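You operate a simulated robot arm through the tools that you are given. There is no shell and no other tool. Be economical: measure what you need, move in short steps, check, and stop when the job is done.

Carry out the task below with a simulated two-armed robot. There is one attempt and no reset: what you move stays moved.

TASK
Fill the tank to the green mark for the mix card's litres, shut the white valve, then stir it even.
Fine: the stirrer is off at the end. Where these are worked on the way, their far stop is far enough and under half their travel is too little: white valve.
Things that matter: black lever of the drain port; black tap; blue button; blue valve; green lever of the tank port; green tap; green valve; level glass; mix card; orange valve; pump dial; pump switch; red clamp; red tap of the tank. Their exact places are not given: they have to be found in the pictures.

It is judged by the outcome, as a careful person would: the job done as asked, and still so three seconds after it is handed in. It fails if anything else is knocked over, pushed out of place, dropped, spilled or broken.

THE ROBOT
Two 6-joint arms with two-finger grippers on one trunk, on a base that drives. Base frame: it is fixed to the floor where the robot stands at the start and does not move with it; the origin is under the middle of the robot, x ahead of it, y to its left, z up. Lengths are in mm, angles in rad, forces in N, time in s.
The left shoulder is at the start at [60, 143, 850], the right one opposite. With the tool pointing down near the work surface each hand reaches from about 320 to 720 mm from the robot's upright axis, wherever it stands, measured 20 degrees to its own side. Places, roughly: black lever of the drain port [-400, 1000, 700]; black tap [-200, 900, 300]; blue button [400, 300, 800]; blue valve [0, 700, 500]; green lever of the tank port [-500, 1100, 700]; green tap [400, 200, 700]; green valve [0, 600, 700]; level glass [200, 500, 700]; mix card [400, 300, 700]; orange valve [-1200, 2500, 1200]; pump dial [100, 700, 1100]; pump switch [100, 800, 900]; red clamp [-100, 800, 1000]; red tap of the tank [300, 300, 300]; red valve [300, 400, 300]; stirrer switch [100, 700, 900]. Payload 2.45 kg a hand.
The TCP of each hand is the grasp point between the finger pads, 26 mm short of the fingertips. In the tool frame z runs along the fingers and y along their closing line. Largest opening 96 mm; the body of the gripper starts 69 mm behind the TCP.
Orientation is that of the tool frame in the base frame, as [roll, pitch, yaw] about the fixed x, y, z axes, in that order (R = Rz(yaw) Ry(pitch) Rx(roll)). With the fingers straight down and closing along the base's y, the tool's x points along the base's -x, its y along +y and its z along -z.

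THE INTERFACE
- The arms move only by the tool servo_tool. It takes "left_moves", "right_moves" or both (then of equal length, played together; a hand with none holds still); each is a list that holds one entry, the list of rows, each a list of 7 numbers: the shift along the base's x, y, z in units of 250 mm (1.0 is 250 mm), then the turn, a rotation vector about the base's x, y, z in units of 120 degrees (1.0 is 120 degrees), then the finger opening in cm, from 0 to 9.6. In form: [[[x, y, z, rx, ry, rz, grip], ...]]. A call has 1 to 8 rows; each row is the pose to reach, as a shift and turn from the pose commanded when the call began. A call with a number of a shift or a turn outside -1 to 1 is refused whole. Each row takes 0.2 s and may step no farther than 50 mm and 0.15 rad from the row before; otherwise, or with a gripper value out of range, the whole call is refused. A pose out of reach is approached as far as the arm can. The call stops where the force on the tool passes 60 N (or 10 N more than at its start, if that is more) or the arm is blocked; 0.2 s more then pass. Each finger halts on what it meets, pressing with about 22 N; the grip force reading is that of the motor and also rises with nothing between the fingers. The clock runs only during rows and for 0.2 s after the last one: add rows that repeat a pose to give the fingers time. It gives the time, the measured TCP pose, the force on the tool (base axes), the opening and the grip force at its end, in the units of the frame above (readings bear some noise), with the torque about the TCP (base axes, N m) and any sound that the robot's microphone picked up.
- Cameras (640 x 400 px; columns grow to the right, rows downward): "scene" is now at [118.9, 46.9, 1448.8]; the picture's right is [0.59, -0.80, -0.00], its down [-0.64, -0.48, -0.60] and it looks along [0.48, 0.36, -0.80] (base axes); focal length 223 px, centre (320, 200). "left" rides on the left gripper at [82, -3, -98] in its tool frame; the picture's right is [0.04, 1.00, 0.00], its down [-0.73, 0.03, -0.68] and it looks along [-0.68, 0.03, 0.73] (tool axes); focal length 256 px, centre (320, 200). "right" rides on the right gripper at [82, 3, -98] in its tool frame; the picture's right is [-0.04, 1.00, 0.00], its down [-0.73, -0.03, -0.68] and it looks along [-0.68, -0.03, 0.73] (tool axes); focal length 256 px, centre (320, 200).
- capture(camera): a new picture of that camera. No time passes.
- move_column(by): slides the trunk up (or, below 0, down) by that many mm; the arms and the scene camera ride with it, the base frame stays. It gives what a move gives, with no picture.
- base_move(legs): drives the robot by 1 to 6 legs, each [ahead, turn to the left] in mm and rad, along the robot's own axes; the way and the turn of a leg run together, so that a leg with both is an arc; at most 1500 mm and 3.142 rad a leg. The arms and the cameras ride along, it lands a little off, and it stops where it bumps. It gives what a move gives.
- pan_tilt(pan, tilt): turns the head with the scene camera to pan (to the left, within 1.501 rad either way) and tilt (down, from -0.506 to 1.204), counted from straight ahead of the robot. It gives what a move gives.
- measure_at(camera, pixels): for up to 12 pixels [column, row] of the newest picture of that camera ("zoom" is the newest enlarged one), the place [x, y, z] in the base frame of the surface seen there, good to about 3 mm. No time passes.
- inspect(camera, box): a new picture of the part [left, top, right, bottom] of that camera's present view, enlarged. No time passes.
- job_done(): hands the job in; it is judged then, once.

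Work in short steps. Measure before you move; look again where a grasp or a placing could have gone wrong, and mend it. You have 80 turns and 78 pictures in all, those below and enlarged ones among them. Open the grippers and draw the arms clear of the work before you hand the job in, unless the task says otherwise; then end with one line.

The tools are called after ">>>" as a command line: name --argument value ..., lists and objects as JSON in quotes. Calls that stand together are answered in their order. servo_tool: Moves the arms, as the interface text tells. Its arguments: {"type":"object","properties":{"left_moves":{"type":"array","items":{"type":"array","items":{"type":"array","items":{"type":"number"}}}},"right_moves":{"type":"array","items":{"type":"array","items":{"type":"array","items":{"type":"number"}}}}},"required":[]} The other tools are called the same way: move_column (by) slides the trunk up or down; base_move (legs) drives the base; pan_tilt (pan, tilt) turns the head that bears the scene camera; capture (camera) takes a picture; measure_at (camera, pixels) gives the place of the surface under pixels of a picture; inspect (camera, box) takes an enlarged picture of a part of a camera's view; job_done () hands the job in.

At the start:

```text
time: 0.0
left_tool_pos: [402.2, 468.4, 1121.4]
left_tool_rot: [-3.141, 0.0, -3.139]
left_contact_force: [0.0, 0.0, 0.2]
left_torque: [0.01, 0.02, -0.01]
left_finger_gap: 96.1
left_grasp_force: 0.1
right_tool_pos: [371.8, 5.5, 1164.6]
right_tool_rot: [3.141, 0.0, -3.138]
right_contact_force: [1.1, 0.2, -0.1]
right_torque: [-0.03, 0.03, -0.01]
right_finger_gap: 95.8
right_grasp_force: 0.0
trunk travel left (down, up): [-475.0, 115.0]
robot x, y, heading: [-1.6, -0.0, 0.0]
head pan, tilt: [0.637, 0.927]
```

scene: 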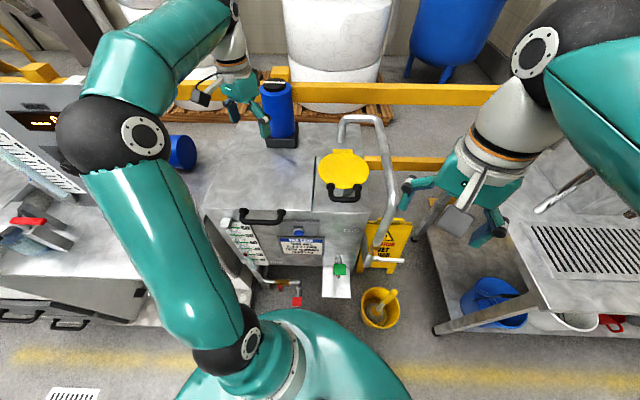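
right: 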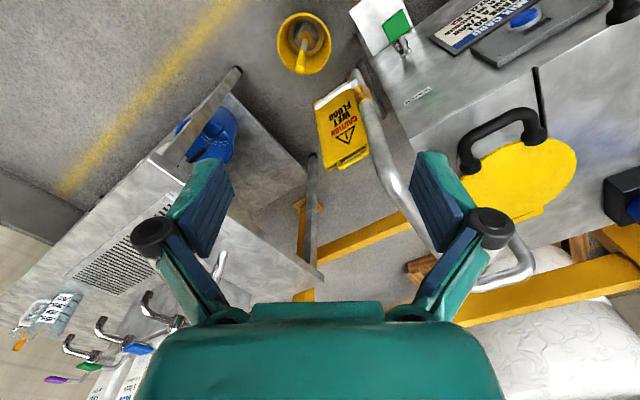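
left: 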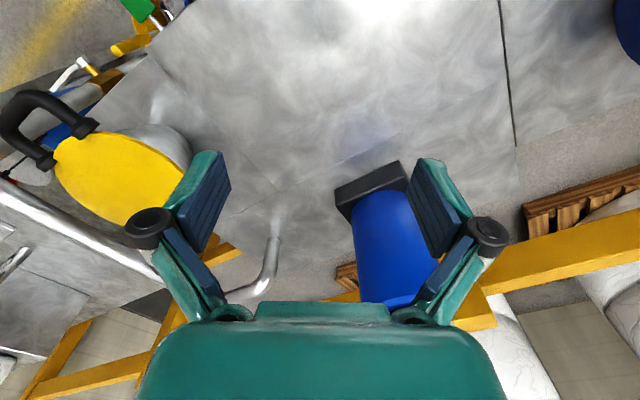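

The scene shows the tank cabinet with a mix card near (300,247), a level strip near (245,240) and a green tap at (340,268). I enlarge these to read them.

>>> inspect --camera "scene" --box '[210, 200, 410, 325]'

>>> inspect --camera "scene" --box '[0, 80, 240, 330]'

```text
3.20 times, centred on (310, 262) of scene
```

zoom: 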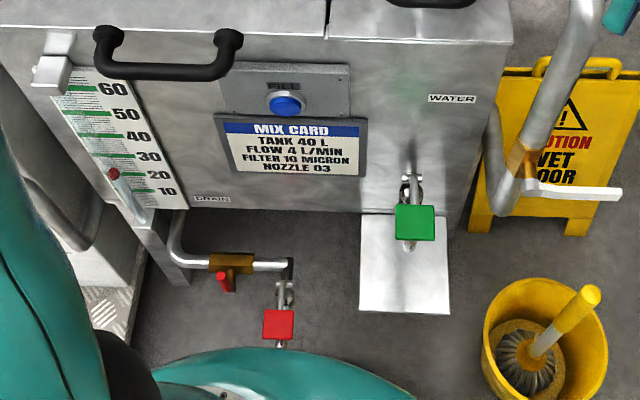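

```text
1.60 times, centred on (120, 205) of scene
```

zoom: 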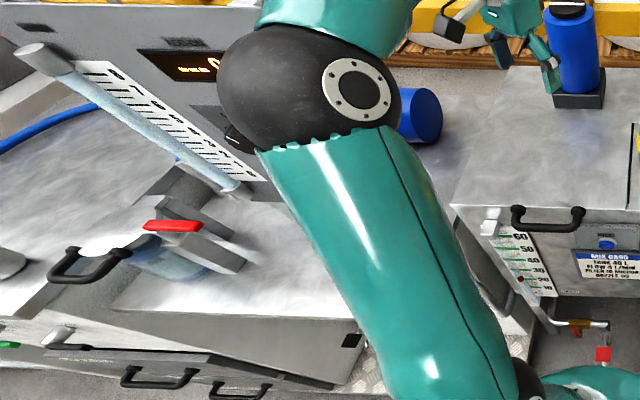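

Card says TANK 40 L; the float sits near 15–20, and a white-handled valve sits on the water pipe. I look left to find the stirrer and pump panel.

>>> pan_tilt --pan 1.35 --tilt 0.7

>>> capture --camera "scene"

```text
time: 1.1
left_tool_pos: [402.4, 467.0, 1120.9]
left_tool_rot: [-3.141, 0.0, -3.14]
left_contact_force: [-1.0, -0.1, 0.1]
left_torque: [-0.01, 0.05, 0.0]
left_finger_gap: 96.0
left_grasp_force: 0.1
right_tool_pos: [371.1, 5.8, 1163.8]
right_tool_rot: [3.141, 0.0, -3.138]
right_contact_force: [-0.5, -0.6, -0.1]
right_torque: [-0.01, -0.01, -0.01]
right_finger_gap: 96.0
right_grasp_force: 0.0
trunk travel left (down, up): [-475.0, 115.0]
robot x, y, heading: [-0.5, 0.4, 0.001]
head pan, tilt: [1.349, 0.7]
```

```text
72 pictures are left
```

scene: 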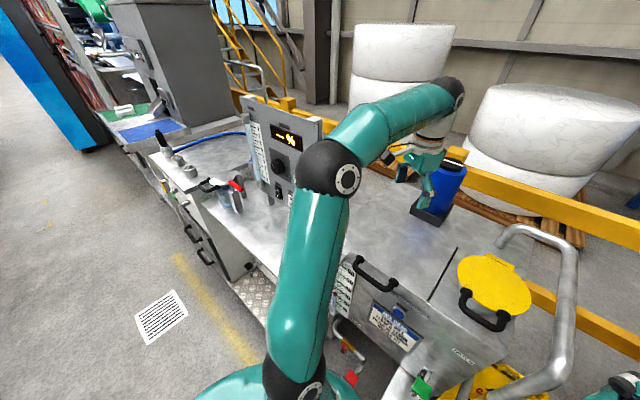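

>>> inspect --camera "scene" --box '[140, 80, 360, 218]'

>>> inspect --camera "scene" --box '[320, 220, 640, 400]'

```text
2.90 times, centred on (250, 149) of scene
```

zoom: 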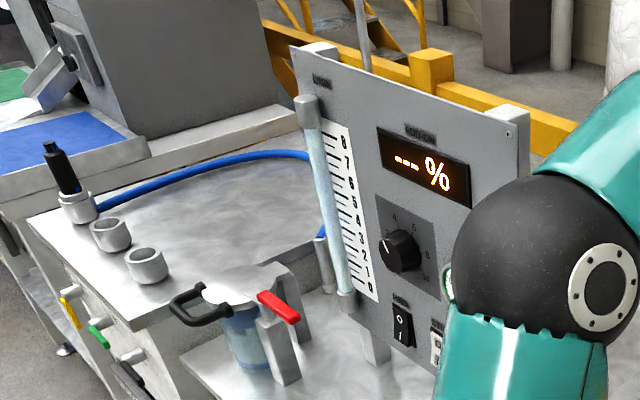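

```text
2.00 times, centred on (480, 310) of scene
```

zoom: 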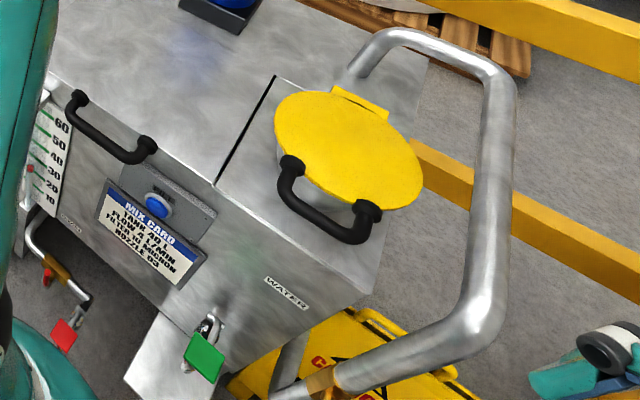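

The pump panel is partly hidden by the left elbow. I look at the tank front again with a lower gaze to measure the button, valve and gauge.

>>> pan_tilt --pan 0.5 --tilt 1.0

>>> inspect --camera "scene" --box '[160, 160, 440, 335]'

```text
time: 2.2
left_tool_pos: [403.0, 467.9, 1120.4]
left_tool_rot: [3.141, 0.0, -3.14]
left_contact_force: [-0.4, 0.0, 0.5]
left_torque: [0.0, -0.02, 0.03]
left_finger_gap: 95.8
left_grasp_force: 0.1
right_tool_pos: [370.9, 5.7, 1164.5]
right_tool_rot: [-3.142, -0.002, -3.138]
right_contact_force: [0.1, -0.8, 0.3]
right_torque: [-0.03, 0.0, 0.02]
right_finger_gap: 96.1
right_grasp_force: 0.2
trunk travel left (down, up): [-475.0, 115.0]
robot x, y, heading: [1.3, 1.2, 0.0]
head pan, tilt: [0.499, 1.0]
```

```text
2.29 times, centred on (300, 248) of scene
```

zoom: 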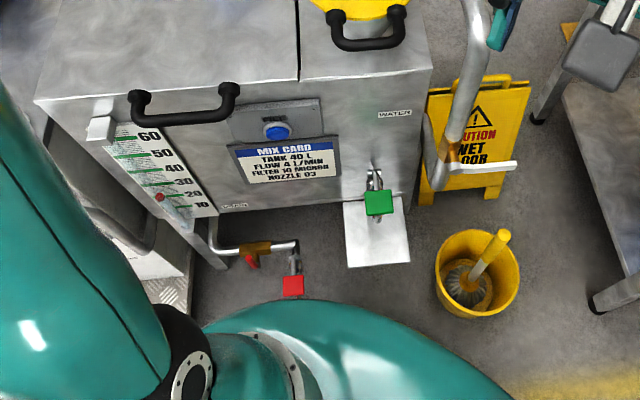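

Button at zoom (278,130), white lever at (480,166), float at (160,197). I measure them and nearby things.

>>> measure_at --camera "zoom" --pixels '[[278, 131], [243, 125], [316, 122], [449, 153], [478, 167], [514, 165], [160, 197], [120, 139], [131, 154], [376, 200], [292, 285], [252, 262]]'

>>> inspect --camera "scene" --box '[310, 190, 410, 260]'

>>> inspect --camera "scene" --box '[180, 205, 310, 295]'

```text
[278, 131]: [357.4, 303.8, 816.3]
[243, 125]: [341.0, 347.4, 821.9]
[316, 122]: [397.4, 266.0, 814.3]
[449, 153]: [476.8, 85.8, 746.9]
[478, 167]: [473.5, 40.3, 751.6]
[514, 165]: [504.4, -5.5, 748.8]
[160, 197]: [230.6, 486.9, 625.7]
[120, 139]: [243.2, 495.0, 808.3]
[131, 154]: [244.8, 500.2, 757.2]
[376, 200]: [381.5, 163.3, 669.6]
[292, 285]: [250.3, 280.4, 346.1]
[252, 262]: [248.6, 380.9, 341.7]
```

```text
5.71 times, centred on (360, 225) of scene
```

zoom: 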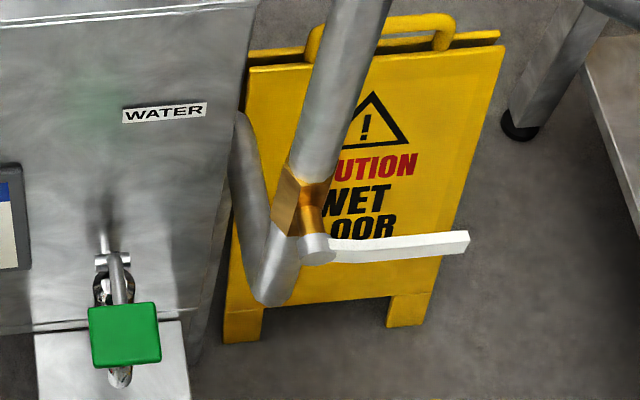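

```text
4.44 times, centred on (245, 250) of scene
```

zoom: 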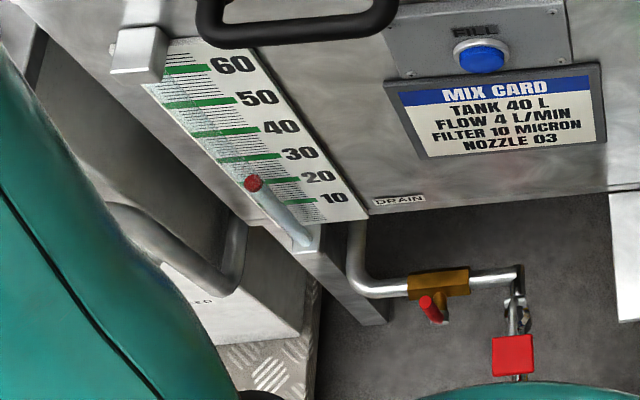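

Enlarged gauge: float at (252,184), 40 mark at (225,132), 20 mark (285,180). I measure heights to compare without parallax.

>>> measure_at --camera "zoom" --pixels '[[225, 132], [248, 157], [282, 180], [300, 200], [200, 104], [188, 69], [252, 184], [282, 220], [433, 312], [512, 355], [437, 283], [520, 290]]'

>>> measure_at --camera "zoom" --pixels '[[481, 60], [482, 48], [427, 303], [245, 180], [260, 186]]'

```text
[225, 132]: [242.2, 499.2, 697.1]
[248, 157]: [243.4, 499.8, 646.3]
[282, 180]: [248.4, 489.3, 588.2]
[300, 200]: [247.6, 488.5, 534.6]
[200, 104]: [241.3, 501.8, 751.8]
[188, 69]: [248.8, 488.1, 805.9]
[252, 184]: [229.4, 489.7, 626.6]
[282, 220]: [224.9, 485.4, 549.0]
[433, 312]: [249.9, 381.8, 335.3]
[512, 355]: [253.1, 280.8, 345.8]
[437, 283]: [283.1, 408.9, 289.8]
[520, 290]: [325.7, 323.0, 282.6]
```

```text
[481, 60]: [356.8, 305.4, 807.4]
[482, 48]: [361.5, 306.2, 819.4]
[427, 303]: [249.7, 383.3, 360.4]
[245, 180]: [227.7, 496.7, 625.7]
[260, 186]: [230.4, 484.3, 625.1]
```

By height, the float (≈z 622) reads about 26 L; 40 is at z 697. The white lever stands across its pipe (shut), so it must be opened first. I begin turning the right hand to point horizontally toward the tank front, closed fingers.

>>> servo_tool --right_moves '[[[0, 0, 0, 0.0185, -0.0605, 0.0185, 5], [0, 0, 0, 0.0369, -0.1209, 0.0369, 2], [0, 0, 0, 0.0554, -0.1814, 0.0554, 0], [0, 0, 0, 0.0739, -0.2419, 0.0739, 0], [0, 0, 0, 0.0923, -0.3024, 0.0923, 0], [0, 0, 0, 0.1108, -0.3628, 0.1108, 0], [0, 0, 0, 0.1293, -0.4233, 0.1293, 0], [0, 0, 0, 0.1478, -0.4838, 0.1478, 0]]]'

>>> servo_tool --right_moves '[[[0, -0.1, -0.15, 0.0185, -0.0605, 0.0185, 0], [0, -0.2, -0.3, 0.0369, -0.1209, 0.0369, 0], [0.02, -0.26, -0.45, 0.0554, -0.1814, 0.0554, 0], [0.04, -0.26, -0.6, 0.0739, -0.2419, 0.0739, 0], [0.05, -0.26, -0.75, 0.0739, -0.2419, 0.0739, 0], [0.05, -0.26, -0.9, 0.0739, -0.2419, 0.0739, 0], [0.05, -0.26, -1, 0.0739, -0.2419, 0.0739, 0]]]'

```text
time: 4.0
left_tool_pos: [402.4, 467.1, 1121.2]
left_tool_rot: [3.139, -0.001, -3.141]
left_contact_force: [-0.2, -0.9, -0.6]
left_torque: [0.0, 0.01, 0.03]
left_finger_gap: 96.0
left_grasp_force: 0.1
right_tool_pos: [371.5, 6.5, 1164.1]
right_tool_rot: [2.925, 1.042, -2.924]
right_contact_force: [0.3, 1.1, -0.2]
right_torque: [-0.01, 0.0, 0.01]
right_finger_gap: 0.2
right_grasp_force: 21.7
trunk travel left (down, up): [-475.0, 115.0]
robot x, y, heading: [-1.1, 1.3, 0.002]
head pan, tilt: [0.499, 1.0]
```

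```text
time: 5.7
left_tool_pos: [401.3, 467.5, 1121.8]
left_tool_rot: [-3.141, 0.001, -3.14]
left_contact_force: [0.1, 0.7, 0.3]
left_torque: [0.01, 0.02, -0.03]
left_finger_gap: 96.1
left_grasp_force: 0.0
right_tool_pos: [421.2, 83.3, 1060.0]
right_tool_rot: [0.346, 1.292, 0.827]
right_contact_force: [-0.8, 0.0, 1.1]
right_torque: [0.02, 0.02, -0.02]
right_finger_gap: 0.0
right_grasp_force: 21.8
right hand out of reach, approached as far as the arm can: row 2, 3, 4, 5, 6, 7
trunk travel left (down, up): [-475.0, 115.0]
robot x, y, heading: [3.3, 1.8, 0.002]
head pan, tilt: [0.499, 1.0]
stopped in row 7 (right hand): the arm was blocked; the commanded pose is now the measured one
```

The horizontal pose is too near the shoulder. I drive the base back 230 mm to make room.

>>> base_move --legs '[[-230, 0]]'

>>> capture --camera "scene"

```text
time: 7.4
left_tool_pos: [171.0, 467.7, 1121.5]
left_tool_rot: [3.141, 0.0, -3.141]
left_contact_force: [-0.5, 0.1, -0.6]
left_torque: [-0.01, -0.05, 0.0]
left_finger_gap: 96.0
left_grasp_force: 0.1
right_tool_pos: [189.5, 83.2, 1058.8]
right_tool_rot: [0.347, 1.292, 0.823]
right_contact_force: [-1.0, 0.4, 0.4]
right_torque: [0.0, 0.04, -0.02]
right_finger_gap: 0.0
right_grasp_force: 22.5
trunk travel left (down, up): [-475.0, 115.0]
robot x, y, heading: [-228.7, 1.0, -0.004]
head pan, tilt: [0.499, 1.0]
```

```text
66 pictures are left
```

scene: 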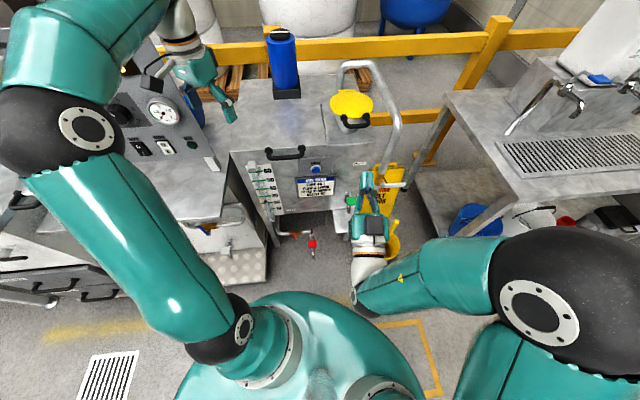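

Hand is free now, and I can see the panel with two rockers at (143,148) and (165,146). I correct the hand's orientation and bring it in front of and above the white lever.

>>> servo_tool --right_moves '[[[0.098, -0.0715, -0.1, -0.025, 0.021, 0.014, 0], [0.196, -0.143, -0.2, -0.05, 0.042, 0.028, 0], [0.293, -0.2145, -0.3, -0.075, 0.063, 0.041, 0], [0.391, -0.286, -0.4, -0.1, 0.0836, 0.055, 0], [0.489, -0.3575, -0.5, -0.1, 0.0836, 0.055, 0], [0.587, -0.429, -0.6, -0.1, 0.0836, 0.055, 0], [0.684, -0.5, -0.7, -0.1, 0.0836, 0.055, 0], [0.782, -0.572, -0.8, -0.1, 0.0836, 0.055, 0]]]'

>>> capture --camera "right"

>>> inspect --camera "scene" --box '[300, 100, 460, 200]'

```text
time: 9.2
left_tool_pos: [171.5, 467.4, 1121.3]
left_tool_rot: [3.141, -0.002, 3.141]
left_contact_force: [0.7, 0.9, 0.1]
left_torque: [-0.01, -0.01, -0.02]
left_finger_gap: 96.0
left_grasp_force: 0.0
right_tool_pos: [223.4, 103.2, 976.0]
right_tool_rot: [1.246, 1.553, 1.721]
right_contact_force: [0.7, -0.3, -0.1]
right_torque: [0.02, 0.04, -0.02]
right_finger_gap: 0.0
right_grasp_force: 22.5
right hand out of reach, approached as far as the arm can: row 1, 2, 3, 4, 5, 6, 7, 8
trunk travel left (down, up): [-475.0, 115.0]
robot x, y, heading: [-231.4, -0.8, -0.005]
head pan, tilt: [0.499, 1.0]
```

```text
65 pictures are left
```

right: 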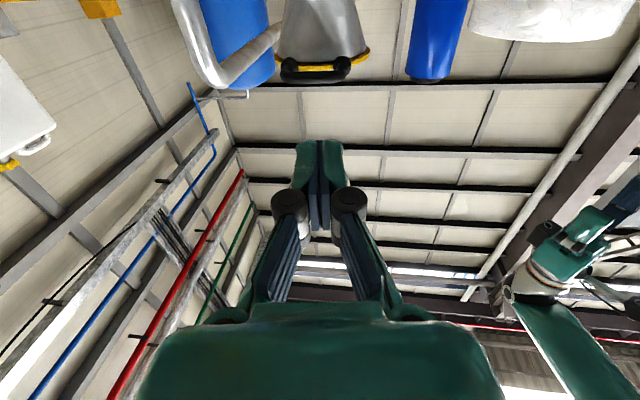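

```text
4.00 times, centred on (380, 150) of scene
```

zoom: 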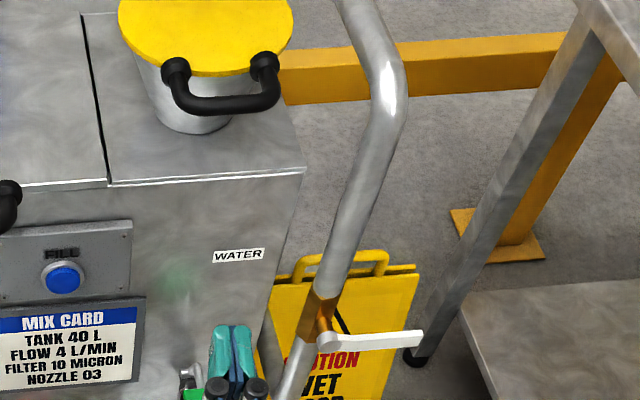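

Fully horizontal is at the arm's limit. I tip the fingers about 30° downward, which it reached before, and move right and ahead.

>>> servo_tool --right_moves '[[[0, -0.08, 0, -0.0285, 0.0555, 0, 0], [0.05, -0.16, 0, -0.057, 0.111, 0, 0], [0.1, -0.24, 0, -0.0855, 0.1665, 0, 0], [0.2, -0.32, 0, -0.114, 0.222, 0, 0], [0.3, -0.4, -0.05, -0.114, 0.222, 0, 0], [0.4, -0.48, -0.15, -0.114, 0.222, 0, 0], [0.5, -0.56, -0.25, -0.114, 0.222, 0, 0], [0.55, -0.64, -0.35, -0.114, 0.222, 0, 0]]]'

```text
time: 11.0
left_tool_pos: [173.2, 466.6, 1121.2]
left_tool_rot: [3.141, -0.003, -3.141]
left_contact_force: [-1.1, 0.4, 0.3]
left_torque: [-0.01, 0.01, 0.06]
left_finger_gap: 96.0
left_grasp_force: 0.0
right_tool_pos: [348.3, 11.0, 912.6]
right_tool_rot: [-3.118, 0.987, -2.674]
right_contact_force: [1.0, 0.1, 0.0]
right_torque: [0.02, -0.03, 0.02]
right_finger_gap: 0.1
right_grasp_force: 22.1
right hand out of reach, approached as far as the arm can: row 5, 6, 7, 8
trunk travel left (down, up): [-475.0, 115.0]
robot x, y, heading: [-232.9, 0.6, -0.002]
head pan, tilt: [0.499, 1.0]
```

Progress, but some limit still binds. I look at the arm's configuration.

>>> capture --camera "scene"

>>> servo_tool --right_moves '[[[0.05, -0.08, -0.1, 0, 0, 0, 0], [0.1, -0.16, -0.2, 0, 0, 0, 0], [0.15, -0.24, -0.3, 0, 0, 0, 0]]]'

```text
63 pictures are left
```

scene: 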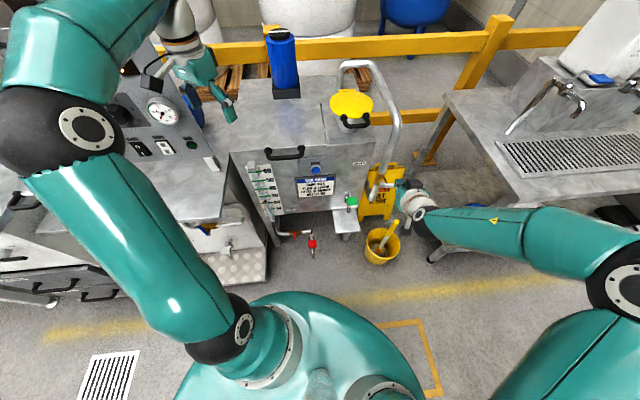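

```text
time: 11.8
left_tool_pos: [172.6, 466.6, 1121.2]
left_tool_rot: [3.14, -0.001, 3.141]
left_contact_force: [0.3, 0.1, -0.9]
left_torque: [0.02, 0.02, 0.01]
left_finger_gap: 96.2
left_grasp_force: 0.1
right_tool_pos: [391.6, -6.7, 866.9]
right_tool_rot: [-3.076, 0.951, -2.675]
right_contact_force: [0.6, 0.6, -0.2]
right_torque: [0.05, 0.02, 0.04]
right_finger_gap: 0.0
right_grasp_force: 22.6
right hand out of reach, approached as far as the arm can: row 1, 2, 3
trunk travel left (down, up): [-475.0, 115.0]
robot x, y, heading: [-230.2, 2.2, -0.005]
head pan, tilt: [0.499, 1.0]
```

The arm comes awkwardly from the right because the tank face is turned ~34° to me. Better to park the base squarely facing the tank; I measure the right bench and other obstacles first.

>>> measure_at --camera "scene" --pixels '[[447, 100], [552, 200], [620, 195], [436, 258], [478, 235], [210, 215], [250, 275], [380, 255], [45, 300], [345, 235], [143, 148], [165, 146]]'

>>> inspect --camera "scene" --box '[90, 60, 250, 190]'

```text
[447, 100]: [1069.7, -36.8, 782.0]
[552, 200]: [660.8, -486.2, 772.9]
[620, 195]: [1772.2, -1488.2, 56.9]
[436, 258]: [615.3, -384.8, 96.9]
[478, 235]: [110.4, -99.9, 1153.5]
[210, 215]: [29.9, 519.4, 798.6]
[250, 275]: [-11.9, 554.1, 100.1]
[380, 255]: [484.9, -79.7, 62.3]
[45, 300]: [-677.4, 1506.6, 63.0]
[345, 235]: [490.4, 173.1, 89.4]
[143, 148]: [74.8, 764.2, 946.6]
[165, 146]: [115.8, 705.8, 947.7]
```

```text
3.08 times, centred on (170, 125) of scene
```

zoom: 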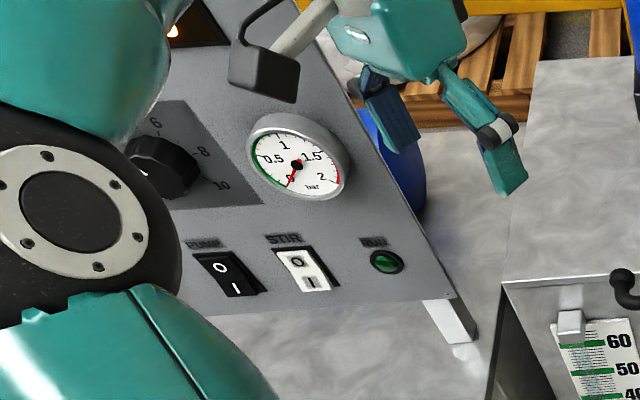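

The STIR rocker (white), with a green EVEN lamp beside it, is at (116,706,948). I retract the right hand, then back off, drive and turn to face the tank squarely.

>>> servo_tool --right_moves '[[[-0.1, -0.06, 0.08, 0, 0, 0, 0], [-0.2, -0.12, 0.16, 0, 0, 0, 0], [-0.3, -0.18, 0.24, 0, 0, 0, 0], [-0.4, -0.24, 0.32, 0, 0, 0, 0], [-0.5, -0.32, 0.4, 0, 0, 0, 0], [-0.6, -0.4, 0.4, 0, 0, 0, 0]]]'

>>> base_move --legs '[[-300, 0], [0, -0.424], [483, 0], [0, 1.018]]'

>>> pan_tilt --pan 0.15 --tilt 0.85

>>> capture --camera "scene"

```text
time: 13.2
left_tool_pos: [172.0, 466.2, 1121.9]
left_tool_rot: [-3.141, 0.0, -3.14]
left_contact_force: [-0.2, 0.2, 0.2]
left_torque: [0.0, -0.01, 0.03]
left_finger_gap: 96.0
left_grasp_force: 0.0
right_tool_pos: [240.0, -101.7, 974.0]
right_tool_rot: [-3.069, 0.947, -2.676]
right_contact_force: [-0.3, -0.3, -0.4]
right_torque: [0.01, -0.02, -0.05]
right_finger_gap: 0.1
right_grasp_force: 22.2
right hand out of reach, approached as far as the arm can: row 6
trunk travel left (down, up): [-475.0, 115.0]
robot x, y, heading: [-232.1, 1.9, -0.001]
head pan, tilt: [0.499, 1.0]
```

```text
time: 21.1
left_tool_pos: [184.9, 352.4, 1119.9]
left_tool_rot: [-3.138, -0.004, -2.892]
left_contact_force: [0.4, 0.8, -0.4]
left_torque: [-0.01, -0.01, 0.0]
left_finger_gap: 96.4
left_grasp_force: 0.1
right_tool_pos: [392.3, -181.2, 974.1]
right_tool_rot: [-3.068, 0.944, -2.427]
right_contact_force: [1.2, 0.6, 0.6]
right_torque: [-0.02, 0.0, 0.0]
right_finger_gap: 0.2
right_grasp_force: 22.3
trunk travel left (down, up): [-475.0, 115.0]
robot x, y, heading: [-85.6, -223.3, 0.259]
head pan, tilt: [0.499, 1.0]
stopped in leg 4: the robot was blocked; the commanded pose is now the measured one
```

```text
time: 22.0
left_tool_pos: [183.6, 352.5, 1121.7]
left_tool_rot: [-3.141, -0.001, -2.892]
left_contact_force: [0.2, -0.4, -0.1]
left_torque: [0.0, 0.0, 0.02]
left_finger_gap: 96.2
left_grasp_force: 0.0
right_tool_pos: [391.0, -182.8, 973.4]
right_tool_rot: [-3.07, 0.945, -2.43]
right_contact_force: [0.8, 0.3, 0.4]
right_torque: [0.02, -0.01, -0.02]
right_finger_gap: 0.2
right_grasp_force: 22.0
trunk travel left (down, up): [-475.0, 115.0]
robot x, y, heading: [-89.0, -227.8, 0.256]
head pan, tilt: [0.15, 0.85]
```

```text
61 pictures are left
```

scene: 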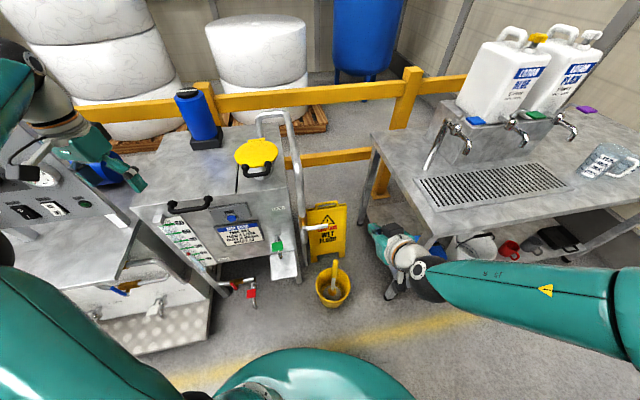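

The last turn was blocked at heading 0.26. I look to both sides to find what touches.

>>> pan_tilt --pan 1.1 --tilt 0.9

>>> capture --camera "scene"

>>> pan_tilt --pan -1.1 --tilt 0.9

>>> capture --camera "scene"

```text
time: 23.2
left_tool_pos: [184.3, 352.3, 1122.9]
left_tool_rot: [-3.141, -0.003, -2.892]
left_contact_force: [0.1, -0.2, 1.0]
left_torque: [-0.01, 0.0, 0.01]
left_finger_gap: 95.7
left_grasp_force: 0.1
right_tool_pos: [390.9, -183.1, 973.3]
right_tool_rot: [-3.07, 0.945, -2.429]
right_contact_force: [0.5, -0.2, 0.0]
right_torque: [-0.04, -0.01, 0.0]
right_finger_gap: 0.0
right_grasp_force: 22.1
trunk travel left (down, up): [-475.0, 115.0]
robot x, y, heading: [-84.8, -226.5, 0.251]
head pan, tilt: [1.1, 0.901]
```

```text
60 pictures are left
```

scene: 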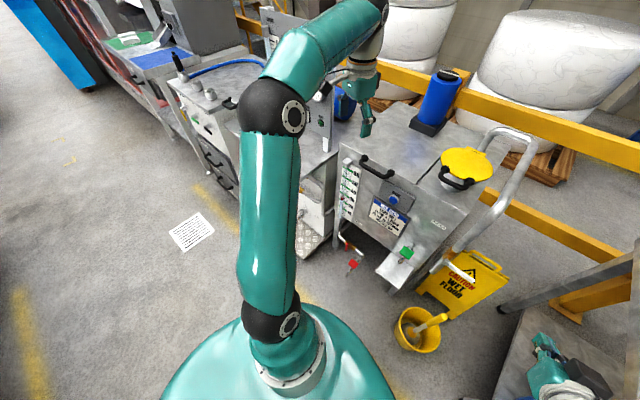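

```text
time: 25.3
left_tool_pos: [185.0, 352.7, 1123.1]
left_tool_rot: [-3.141, -0.001, -2.894]
left_contact_force: [0.2, -0.2, -0.8]
left_torque: [0.0, -0.01, 0.06]
left_finger_gap: 96.4
left_grasp_force: 0.1
right_tool_pos: [390.9, -182.3, 974.0]
right_tool_rot: [-3.071, 0.947, -2.43]
right_contact_force: [0.0, 0.2, -0.4]
right_torque: [0.01, 0.01, 0.03]
right_finger_gap: 0.0
right_grasp_force: 22.2
trunk travel left (down, up): [-475.0, 115.0]
robot x, y, heading: [-84.8, -228.5, 0.254]
head pan, tilt: [-1.1, 0.901]
```

```text
59 pictures are left
```

scene: 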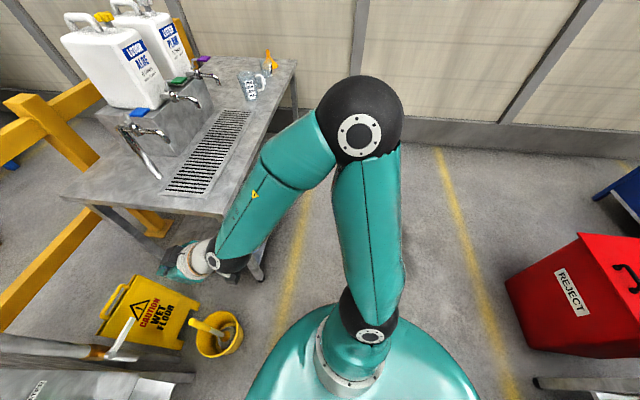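

The right forearm lies close to the bench corner around (235,195). I measure it.

>>> measure_at --camera "scene" --pixels '[[236, 195], [225, 212], [222, 222], [255, 200], [290, 160], [358, 135], [215, 255], [170, 275], [345, 190]]'

```text
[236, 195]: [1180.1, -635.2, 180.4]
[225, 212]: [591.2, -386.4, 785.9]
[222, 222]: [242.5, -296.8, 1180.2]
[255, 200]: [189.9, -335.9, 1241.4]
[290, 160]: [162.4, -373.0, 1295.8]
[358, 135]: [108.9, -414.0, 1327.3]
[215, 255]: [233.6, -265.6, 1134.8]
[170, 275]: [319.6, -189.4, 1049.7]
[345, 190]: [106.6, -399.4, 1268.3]
```

The forearm is well above the bench, so it is something else. I look further around to the rear sides.

>>> pan_tilt --pan -1.5 --tilt 1.15

>>> capture --camera "scene"

>>> pan_tilt --pan 0.5 --tilt 1.2

>>> capture --camera "scene"

```text
time: 26.1
left_tool_pos: [184.8, 352.2, 1122.1]
left_tool_rot: [-3.141, -0.002, -2.891]
left_contact_force: [0.3, -0.3, -0.1]
left_torque: [0.02, -0.02, -0.03]
left_finger_gap: 96.1
left_grasp_force: 0.0
right_tool_pos: [391.9, -182.3, 974.2]
right_tool_rot: [-3.068, 0.946, -2.43]
right_contact_force: [0.5, -0.7, -0.2]
right_torque: [0.0, -0.01, -0.03]
right_finger_gap: 0.0
right_grasp_force: 22.4
trunk travel left (down, up): [-475.0, 115.0]
robot x, y, heading: [-86.9, -227.2, 0.258]
head pan, tilt: [-1.499, 1.15]
```

```text
58 pictures are left
```

scene: 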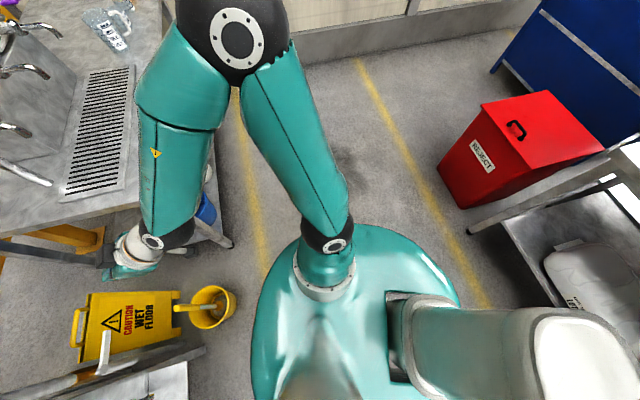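

```text
time: 28.1
left_tool_pos: [185.0, 352.0, 1122.9]
left_tool_rot: [3.14, 0.0, -2.892]
left_contact_force: [0.3, 0.0, 0.3]
left_torque: [-0.02, 0.04, -0.02]
left_finger_gap: 96.2
left_grasp_force: 0.0
right_tool_pos: [392.2, -182.9, 974.0]
right_tool_rot: [-3.069, 0.946, -2.43]
right_contact_force: [-0.2, 0.1, 0.2]
right_torque: [-0.01, -0.04, 0.0]
right_finger_gap: 0.2
right_grasp_force: 21.5
trunk travel left (down, up): [-475.0, 115.0]
robot x, y, heading: [-84.8, -223.4, 0.256]
head pan, tilt: [0.499, 1.201]
```

```text
57 pictures are left
```

scene: 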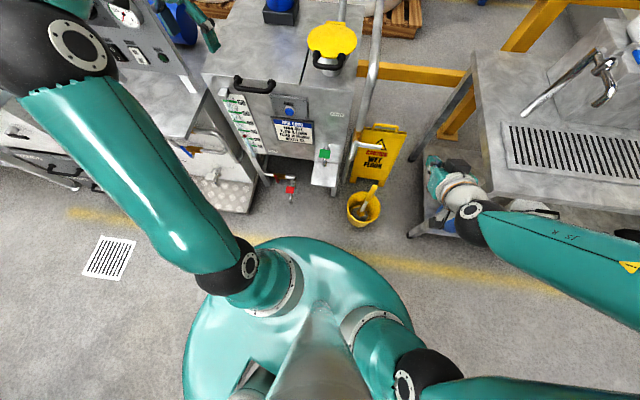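

Something at the rear-right (a bench) may be touching the base's tail. I ease ahead a little and retry the turn.

>>> base_move --legs '[[50, 0], [0, 0.33]]'

```text
time: 30.1
left_tool_pos: [32.1, 421.5, 1121.0]
left_tool_rot: [3.14, 0.0, -2.564]
left_contact_force: [-0.2, 0.8, 0.9]
left_torque: [-0.02, 0.01, 0.01]
left_finger_gap: 96.1
left_grasp_force: 0.1
right_tool_pos: [400.1, -17.0, 974.5]
right_tool_rot: [-3.07, 0.945, -2.1]
right_contact_force: [0.2, 0.4, -0.3]
right_torque: [0.01, 0.02, -0.02]
right_finger_gap: 0.2
right_grasp_force: 22.0
trunk travel left (down, up): [-475.0, 115.0]
robot x, y, heading: [-28.6, -221.8, 0.586]
head pan, tilt: [0.499, 1.201]
```

The turn worked: robot now at (-29,-222) facing the tank. I turn the right hand's yaw to face the tank squarely and lower it before the lever.

>>> servo_tool --right_moves '[[[0, -0.03, -0.1, 0, 0, -0.057, 0], [0, -0.06, -0.2, 0, 0, -0.115, 0], [0, -0.1, -0.3, 0, 0, -0.172, 0], [0, -0.1, -0.4, 0, 0, -0.172, 0], [0, -0.1, -0.5, 0, 0, -0.172, 0], [0, -0.1, -0.6, 0, 0, -0.172, 0]]]'

>>> capture --camera "right"

>>> pan_tilt --pan 0.0 --tilt 0.95

>>> capture --camera "scene"

```text
time: 31.5
left_tool_pos: [32.8, 423.0, 1122.3]
left_tool_rot: [-3.141, -0.001, -2.563]
left_contact_force: [0.3, -0.1, 0.6]
left_torque: [-0.01, 0.01, -0.02]
left_finger_gap: 95.8
left_grasp_force: 0.1
right_tool_pos: [402.9, -40.0, 822.3]
right_tool_rot: [-3.072, 0.945, -2.459]
right_contact_force: [-0.2, 0.3, 0.3]
right_torque: [0.0, 0.0, 0.0]
right_finger_gap: 0.3
right_grasp_force: 21.9
right hand out of reach, approached as far as the arm can: row 3, 4, 5, 6
trunk travel left (down, up): [-475.0, 115.0]
robot x, y, heading: [-32.3, -224.1, 0.589]
head pan, tilt: [0.499, 1.201]
```

```text
56 pictures are left
```

right: 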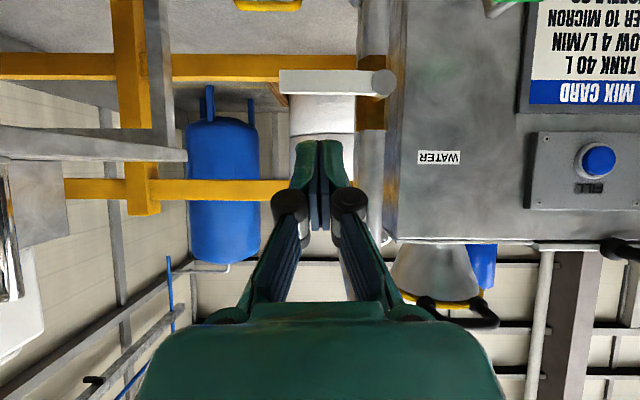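

```text
time: 32.5
left_tool_pos: [32.4, 421.6, 1122.8]
left_tool_rot: [-3.14, 0.001, -2.563]
left_contact_force: [-0.5, 0.2, -0.4]
left_torque: [0.0, 0.01, 0.01]
left_finger_gap: 96.0
left_grasp_force: 0.1
right_tool_pos: [403.4, -40.4, 824.2]
right_tool_rot: [-3.07, 0.945, -2.462]
right_contact_force: [0.9, 0.2, 0.1]
right_torque: [-0.01, 0.01, -0.02]
right_finger_gap: 0.0
right_grasp_force: 22.1
trunk travel left (down, up): [-475.0, 115.0]
robot x, y, heading: [-32.9, -220.9, 0.588]
head pan, tilt: [0.0, 0.949]
```

```text
55 pictures are left
```

scene: 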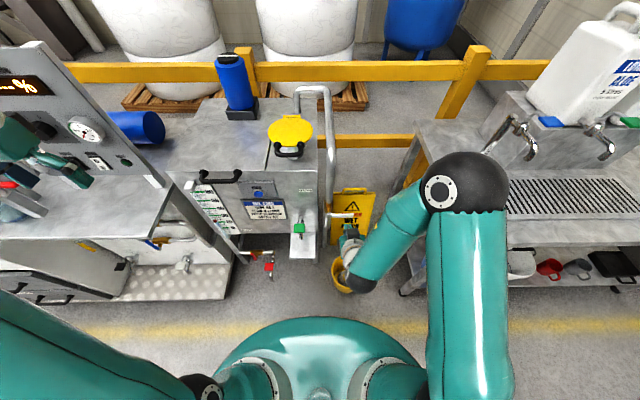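

The hand now sits just in front; the right camera (inverted) shows the lever at (335,83). I measure lever and pipe points from it.

>>> measure_at --camera "right" --pixels '[[285, 83], [310, 83], [335, 83], [360, 83], [385, 84], [335, 72], [335, 95], [370, 115], [375, 40], [372, 150], [598, 160]]'

```text
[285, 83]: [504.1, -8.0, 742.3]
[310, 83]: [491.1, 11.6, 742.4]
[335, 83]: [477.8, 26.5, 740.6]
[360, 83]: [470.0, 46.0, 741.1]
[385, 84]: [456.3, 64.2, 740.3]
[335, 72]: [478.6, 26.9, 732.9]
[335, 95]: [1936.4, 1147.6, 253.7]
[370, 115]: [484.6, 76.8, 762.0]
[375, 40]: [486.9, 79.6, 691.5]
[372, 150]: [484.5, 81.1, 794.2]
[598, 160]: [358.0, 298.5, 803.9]
```

Lever: hub (456,64,741), tip (504,-8,742), thickness ±9. I bring the closed fingertips over the lever near its tip and press down gently to test the direction.

>>> servo_tool --right_moves '[[[0.11, 0.065, -0.05, 0, 0, 0, 0], [0.22, 0.13, -0.08, 0, 0, 0, 0], [0.33, 0.192, -0.11, 0, 0, 0, 0], [0.33, 0.192, -0.16, 0, 0, 0, 0], [0.33, 0.192, -0.2, 0, 0, 0, 0], [0.33, 0.192, -0.24, 0, 0, 0, 0]]]'

>>> inspect --camera "scene" --box '[280, 180, 420, 300]'

```text
time: 33.9
left_tool_pos: [30.9, 422.0, 1124.2]
left_tool_rot: [-3.142, 0.0, -2.564]
left_contact_force: [-1.0, 0.1, 0.1]
left_torque: [0.03, 0.03, 0.0]
left_finger_gap: 95.8
left_grasp_force: 0.1
right_tool_pos: [487.3, 10.6, 769.4]
right_tool_rot: [-3.069, 0.962, -2.456]
right_contact_force: [3.1, 3.5, 22.6]
right_torque: [0.4, -0.2, 0.01]
right_finger_gap: 0.1
right_grasp_force: 22.3
trunk travel left (down, up): [-475.0, 115.0]
robot x, y, heading: [-32.9, -218.6, 0.587]
head pan, tilt: [0.0, 0.949]
```

```text
3.33 times, centred on (350, 240) of scene
```

zoom: 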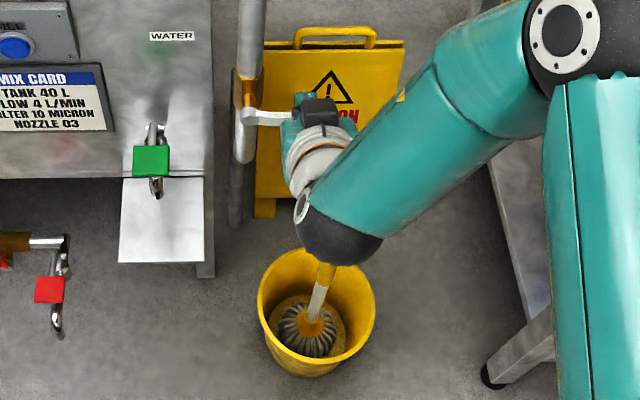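

Contact at z≈769 with 23 N. I press a little more to tell a stiff lever from an end stop.

>>> servo_tool --right_moves '[[[0, 0, -0.02, 0, 0, 0, 0], [0, 0, -0.04, 0, 0, 0, 0]]]'

```text
time: 34.5
left_tool_pos: [28.1, 420.5, 1124.7]
left_tool_rot: [-3.139, 0.002, -2.565]
left_contact_force: [0.6, -0.7, 0.8]
left_torque: [0.01, -0.01, -0.02]
left_finger_gap: 95.9
left_grasp_force: 0.0
right_tool_pos: [489.6, 11.4, 766.9]
right_tool_rot: [-3.063, 0.985, -2.46]
right_contact_force: [1.2, 8.3, 57.5]
right_torque: [0.95, -0.21, 0.05]
right_finger_gap: 0.4
right_grasp_force: 22.1
trunk travel left (down, up): [-475.0, 115.0]
robot x, y, heading: [-28.3, -223.4, 0.581]
head pan, tilt: [0.0, 0.949]
```

It is a stop downward (57 N, no travel), so the lever opens upward. I back off, go beneath the lever, ready to lift it.

>>> servo_tool --right_moves '[[[0, 0, 0.12, 0, 0, 0, 0], [-0.16, -0.108, 0.12, 0, 0, 0, 0], [-0.264, -0.18, 0.04, 0, 0, 0, 0], [-0.264, -0.18, -0.14, 0, 0, 0, 0], [-0.264, -0.18, -0.24, 0, 0, 0, 0], [-0.12, -0.08, -0.24, 0, 0, 0, 0], [0, 0, -0.24, 0, 0, 0, 0]]]'

>>> capture --camera "right"

```text
time: 36.1
left_tool_pos: [33.2, 422.7, 1123.5]
left_tool_rot: [-3.141, -0.001, -2.564]
left_contact_force: [-0.1, -0.5, -0.4]
left_torque: [-0.03, 0.05, 0.01]
left_finger_gap: 96.1
left_grasp_force: 0.1
right_tool_pos: [483.8, 8.8, 694.0]
right_tool_rot: [-3.07, 0.947, -2.459]
right_contact_force: [0.2, 0.9, 0.6]
right_torque: [0.02, -0.02, -0.04]
right_finger_gap: 0.0
right_grasp_force: 21.5
trunk travel left (down, up): [-475.0, 115.0]
robot x, y, heading: [-31.9, -220.6, 0.584]
head pan, tilt: [0.0, 0.949]
```

```text
53 pictures are left
```

right: 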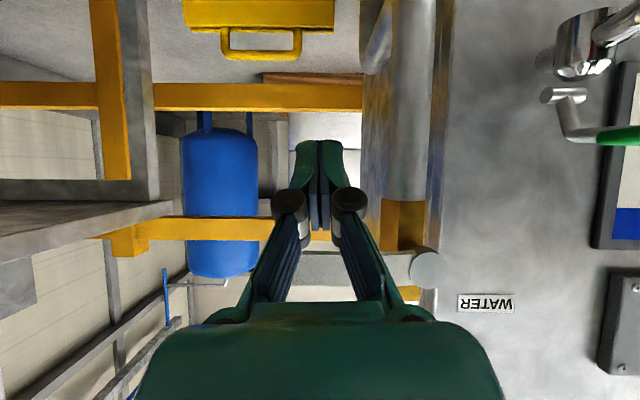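

Fingers are under the lever. I lift along the lever's arc, first part.

>>> servo_tool --right_moves '[[[-0.004, 0.007, 0.14, 0, 0, 0, 0], [0.004, -0.007, 0.18, 0, 0, 0, 0], [0.004, -0.007, 0.227, 0, 0, 0, 0], [-0.006, 0.008, 0.318, 0, 0, 0, 0]]]'

>>> inspect --camera "scene" --box '[280, 180, 420, 300]'

```text
time: 37.1
left_tool_pos: [30.6, 422.3, 1123.1]
left_tool_rot: [3.141, 0.001, -2.564]
left_contact_force: [0.1, 0.1, 0.7]
left_torque: [0.02, -0.04, -0.02]
left_finger_gap: 96.1
left_grasp_force: 0.2
right_tool_pos: [483.9, 10.5, 774.6]
right_tool_rot: [-3.069, 0.95, -2.462]
right_contact_force: [0.3, -0.8, -0.5]
right_torque: [0.01, 0.0, -0.03]
right_finger_gap: 0.1
right_grasp_force: 22.0
trunk travel left (down, up): [-475.0, 115.0]
robot x, y, heading: [-31.1, -220.4, 0.588]
head pan, tilt: [0.0, 0.949]
```

```text
3.33 times, centred on (350, 240) of scene
```

zoom: 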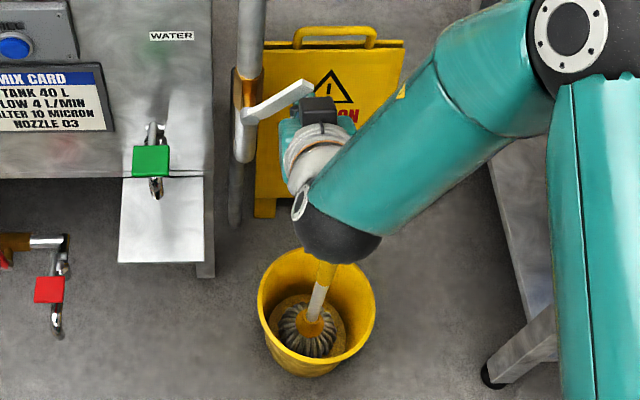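

The lever is rising. I continue the arc to vertical.

>>> servo_tool --right_moves '[[[-0.014, 0.021, 0.045, 0, 0, 0, 0], [-0.028, 0.042, 0.078, 0, 0, 0, 0], [-0.05, 0.073, 0.108, 0, 0, 0, 0], [-0.07, 0.104, 0.134, 0, 0, 0, 0], [-0.09, 0.132, 0.146, 0, 0, 0, 0], [-0.106, 0.158, 0.154, 0, 0, 0, 0]]]'

>>> capture --camera "scene"

>>> inspect --camera "scene" --box '[170, 170, 390, 300]'

```text
time: 38.5
left_tool_pos: [34.5, 419.3, 1123.9]
left_tool_rot: [3.14, -0.001, -2.563]
left_contact_force: [-0.1, -0.6, 0.0]
left_torque: [-0.04, 0.01, -0.02]
left_finger_gap: 96.0
left_grasp_force: 0.0
right_tool_pos: [460.9, 44.2, 810.0]
right_tool_rot: [-3.078, 0.942, -2.478]
right_contact_force: [20.0, -32.5, -5.6]
right_torque: [-0.08, 0.07, -0.28]
right_finger_gap: 0.3
right_grasp_force: 22.5
trunk travel left (down, up): [-475.0, 115.0]
robot x, y, heading: [-31.3, -223.3, 0.587]
head pan, tilt: [0.0, 0.949]
```

```text
51 pictures are left
```

scene: 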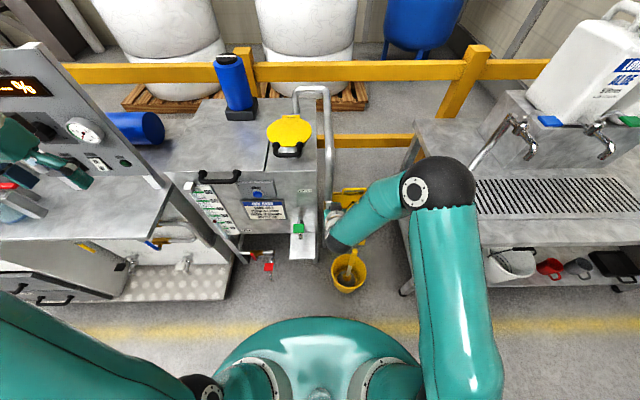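

```text
2.91 times, centred on (280, 235) of scene
```

zoom: 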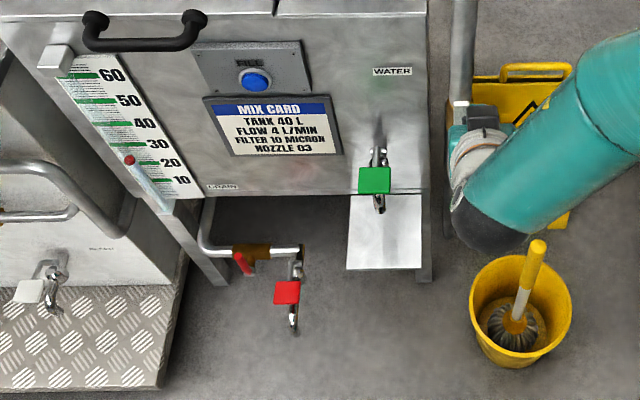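

The lever is at its far stop (lateral 38 N), upright along the pipe: open. I release the pressure and bring the left hand in front of the FILL button, turning it to point at the tank.

>>> servo_tool --right_moves '[[[0.02, -0.03, 0, 0, 0, 0, 0], [0.05, -0.07, 0, 0, 0, 0, 0], [0.05, -0.07, 0, 0, 0, 0, 0], [0.05, -0.07, 0, 0, 0, 0, 0], [0.05, -0.07, 0, 0, 0, 0, 0], [0.05, -0.07, 0, 0, 0, 0, 0], [0.05, -0.07, 0, 0, 0, 0, 0], [0.05, -0.07, 0, 0, 0, 0, 0]]]' --left_moves '[[[0.0785, -0.116, -0.05, 0.038, -0.056, 0, 6], [0.157, -0.232, -0.1, 0.076, -0.1125, 0, 4], [0.2355, -0.348, -0.15, 0.114, -0.169, 0, 2], [0.314, -0.464, -0.2, 0.1515, -0.225, 0, 0], [0.3925, -0.58, -0.25, 0.19, -0.281, 0, 0], [0.471, -0.696, -0.3, 0.227, -0.3375, 0, 0], [0.5495, -0.812, -0.35, 0.265, -0.394, 0, 0], [0.628, -0.928, -0.4, 0.303, -0.45, 0, 0]]]'

>>> measure_at --camera "zoom" --pixels '[[128, 160], [255, 80], [128, 157]]'

```text
time: 40.3
left_tool_pos: [209.7, 227.2, 1045.6]
left_tool_rot: [-3.104, 1.054, -2.447]
left_contact_force: [3.4, -0.3, 4.2]
left_torque: [-0.16, 0.32, 0.26]
left_finger_gap: 0.0
left_grasp_force: 21.9
left hand out of reach, approached as far as the arm can: row 7, 8
right_tool_pos: [471.6, 33.3, 809.8]
right_tool_rot: [-3.072, 0.944, -2.462]
right_contact_force: [0.0, 0.1, -0.4]
right_torque: [-0.04, 0.0, 0.04]
right_finger_gap: 0.0
right_grasp_force: 22.1
trunk travel left (down, up): [-475.0, 115.0]
robot x, y, heading: [-32.2, -221.8, 0.583]
head pan, tilt: [0.0, 0.949]
```

```text
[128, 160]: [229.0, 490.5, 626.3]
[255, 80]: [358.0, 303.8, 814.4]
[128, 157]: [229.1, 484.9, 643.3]
```

The left hand is at (210,227,1046). I bring it down to about 50 mm in front of the button.

>>> servo_tool --left_moves '[[[0.0, 0.0, -0.17, 0, 0, 0, 0], [0.03, 0.02, -0.34, 0, 0, 0, 0], [0.11, 0.04, -0.5, 0, 0, 0, 0], [0.2, 0.07, -0.62, 0, 0, 0, 0], [0.28, 0.1, -0.74, 0, 0, 0, 0], [0.352, 0.136, -0.824, 0, 0, 0, 0]]]'

>>> capture --camera "left"

>>> capture --camera "scene"

```text
time: 41.7
left_tool_pos: [333.2, 224.0, 873.3]
left_tool_rot: [3.088, 1.124, -2.583]
left_contact_force: [-0.5, 0.0, -0.8]
left_torque: [0.02, 0.0, 0.02]
left_finger_gap: 0.0
left_grasp_force: 22.2
left hand out of reach, approached as far as the arm can: row 1, 2, 3, 4, 5, 6
right_tool_pos: [468.2, 32.8, 811.9]
right_tool_rot: [-3.071, 0.947, -2.459]
right_contact_force: [-0.2, 0.6, 1.0]
right_torque: [-0.03, 0.01, 0.01]
right_finger_gap: 0.0
right_grasp_force: 21.8
trunk travel left (down, up): [-475.0, 115.0]
robot x, y, heading: [-30.1, -224.6, 0.588]
head pan, tilt: [0.0, 0.949]
```

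```text
49 pictures are left
```

left: 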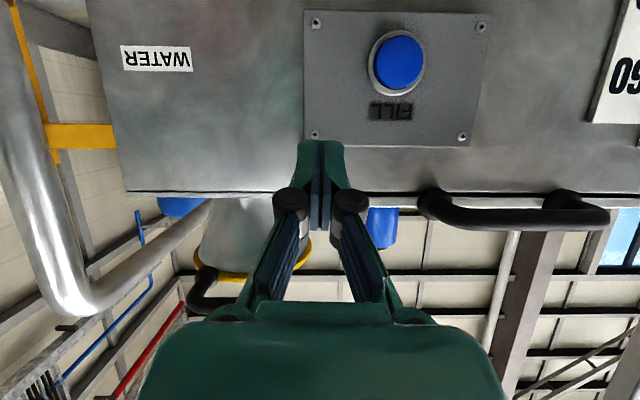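

```text
48 pictures are left
```

scene: 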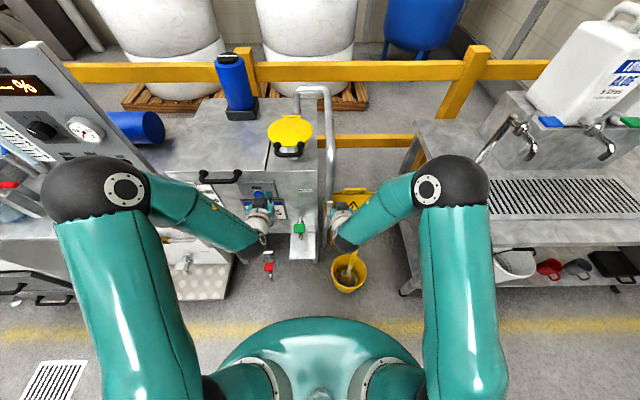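

The button is at left of and below the fingertips (inverted view). I align: 52 mm along the face to the left and 50 mm down.

>>> servo_tool --left_moves '[[[-0.058, 0.086, -0.1, 0, 0, 0, 0], [-0.116, 0.172, -0.2, 0, 0, 0, 0], [-0.116, 0.172, -0.2, 0, 0, 0, 0]]]'

>>> capture --camera "left"

>>> inspect --camera "scene" --box '[170, 160, 310, 260]'

```text
time: 42.5
left_tool_pos: [340.4, 222.5, 850.1]
left_tool_rot: [3.075, 1.118, -2.583]
left_contact_force: [0.6, -0.2, -0.2]
left_torque: [0.01, -0.02, 0.02]
left_finger_gap: 0.2
left_grasp_force: 21.3
left hand out of reach, approached as far as the arm can: row 1, 2, 3
right_tool_pos: [470.9, 32.4, 812.3]
right_tool_rot: [-3.072, 0.945, -2.461]
right_contact_force: [0.4, 0.1, -1.2]
right_torque: [0.0, 0.01, 0.01]
right_finger_gap: 0.4
right_grasp_force: 21.9
trunk travel left (down, up): [-475.0, 115.0]
robot x, y, heading: [-31.2, -223.9, 0.588]
head pan, tilt: [0.0, 0.949]
```

```text
47 pictures are left
```

left: 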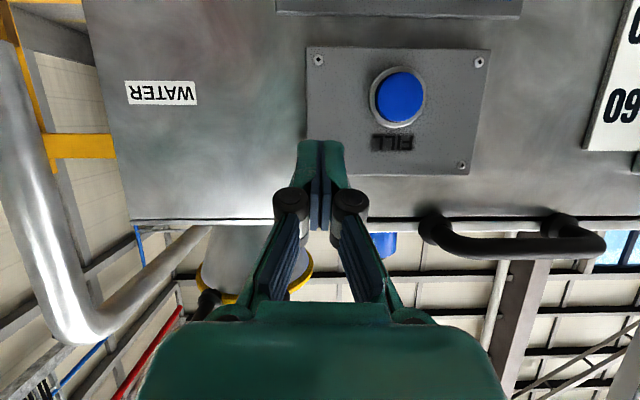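

```text
4.00 times, centred on (240, 210) of scene
```

zoom: 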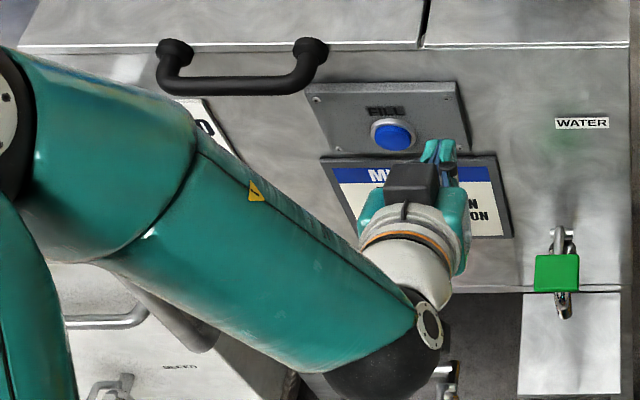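

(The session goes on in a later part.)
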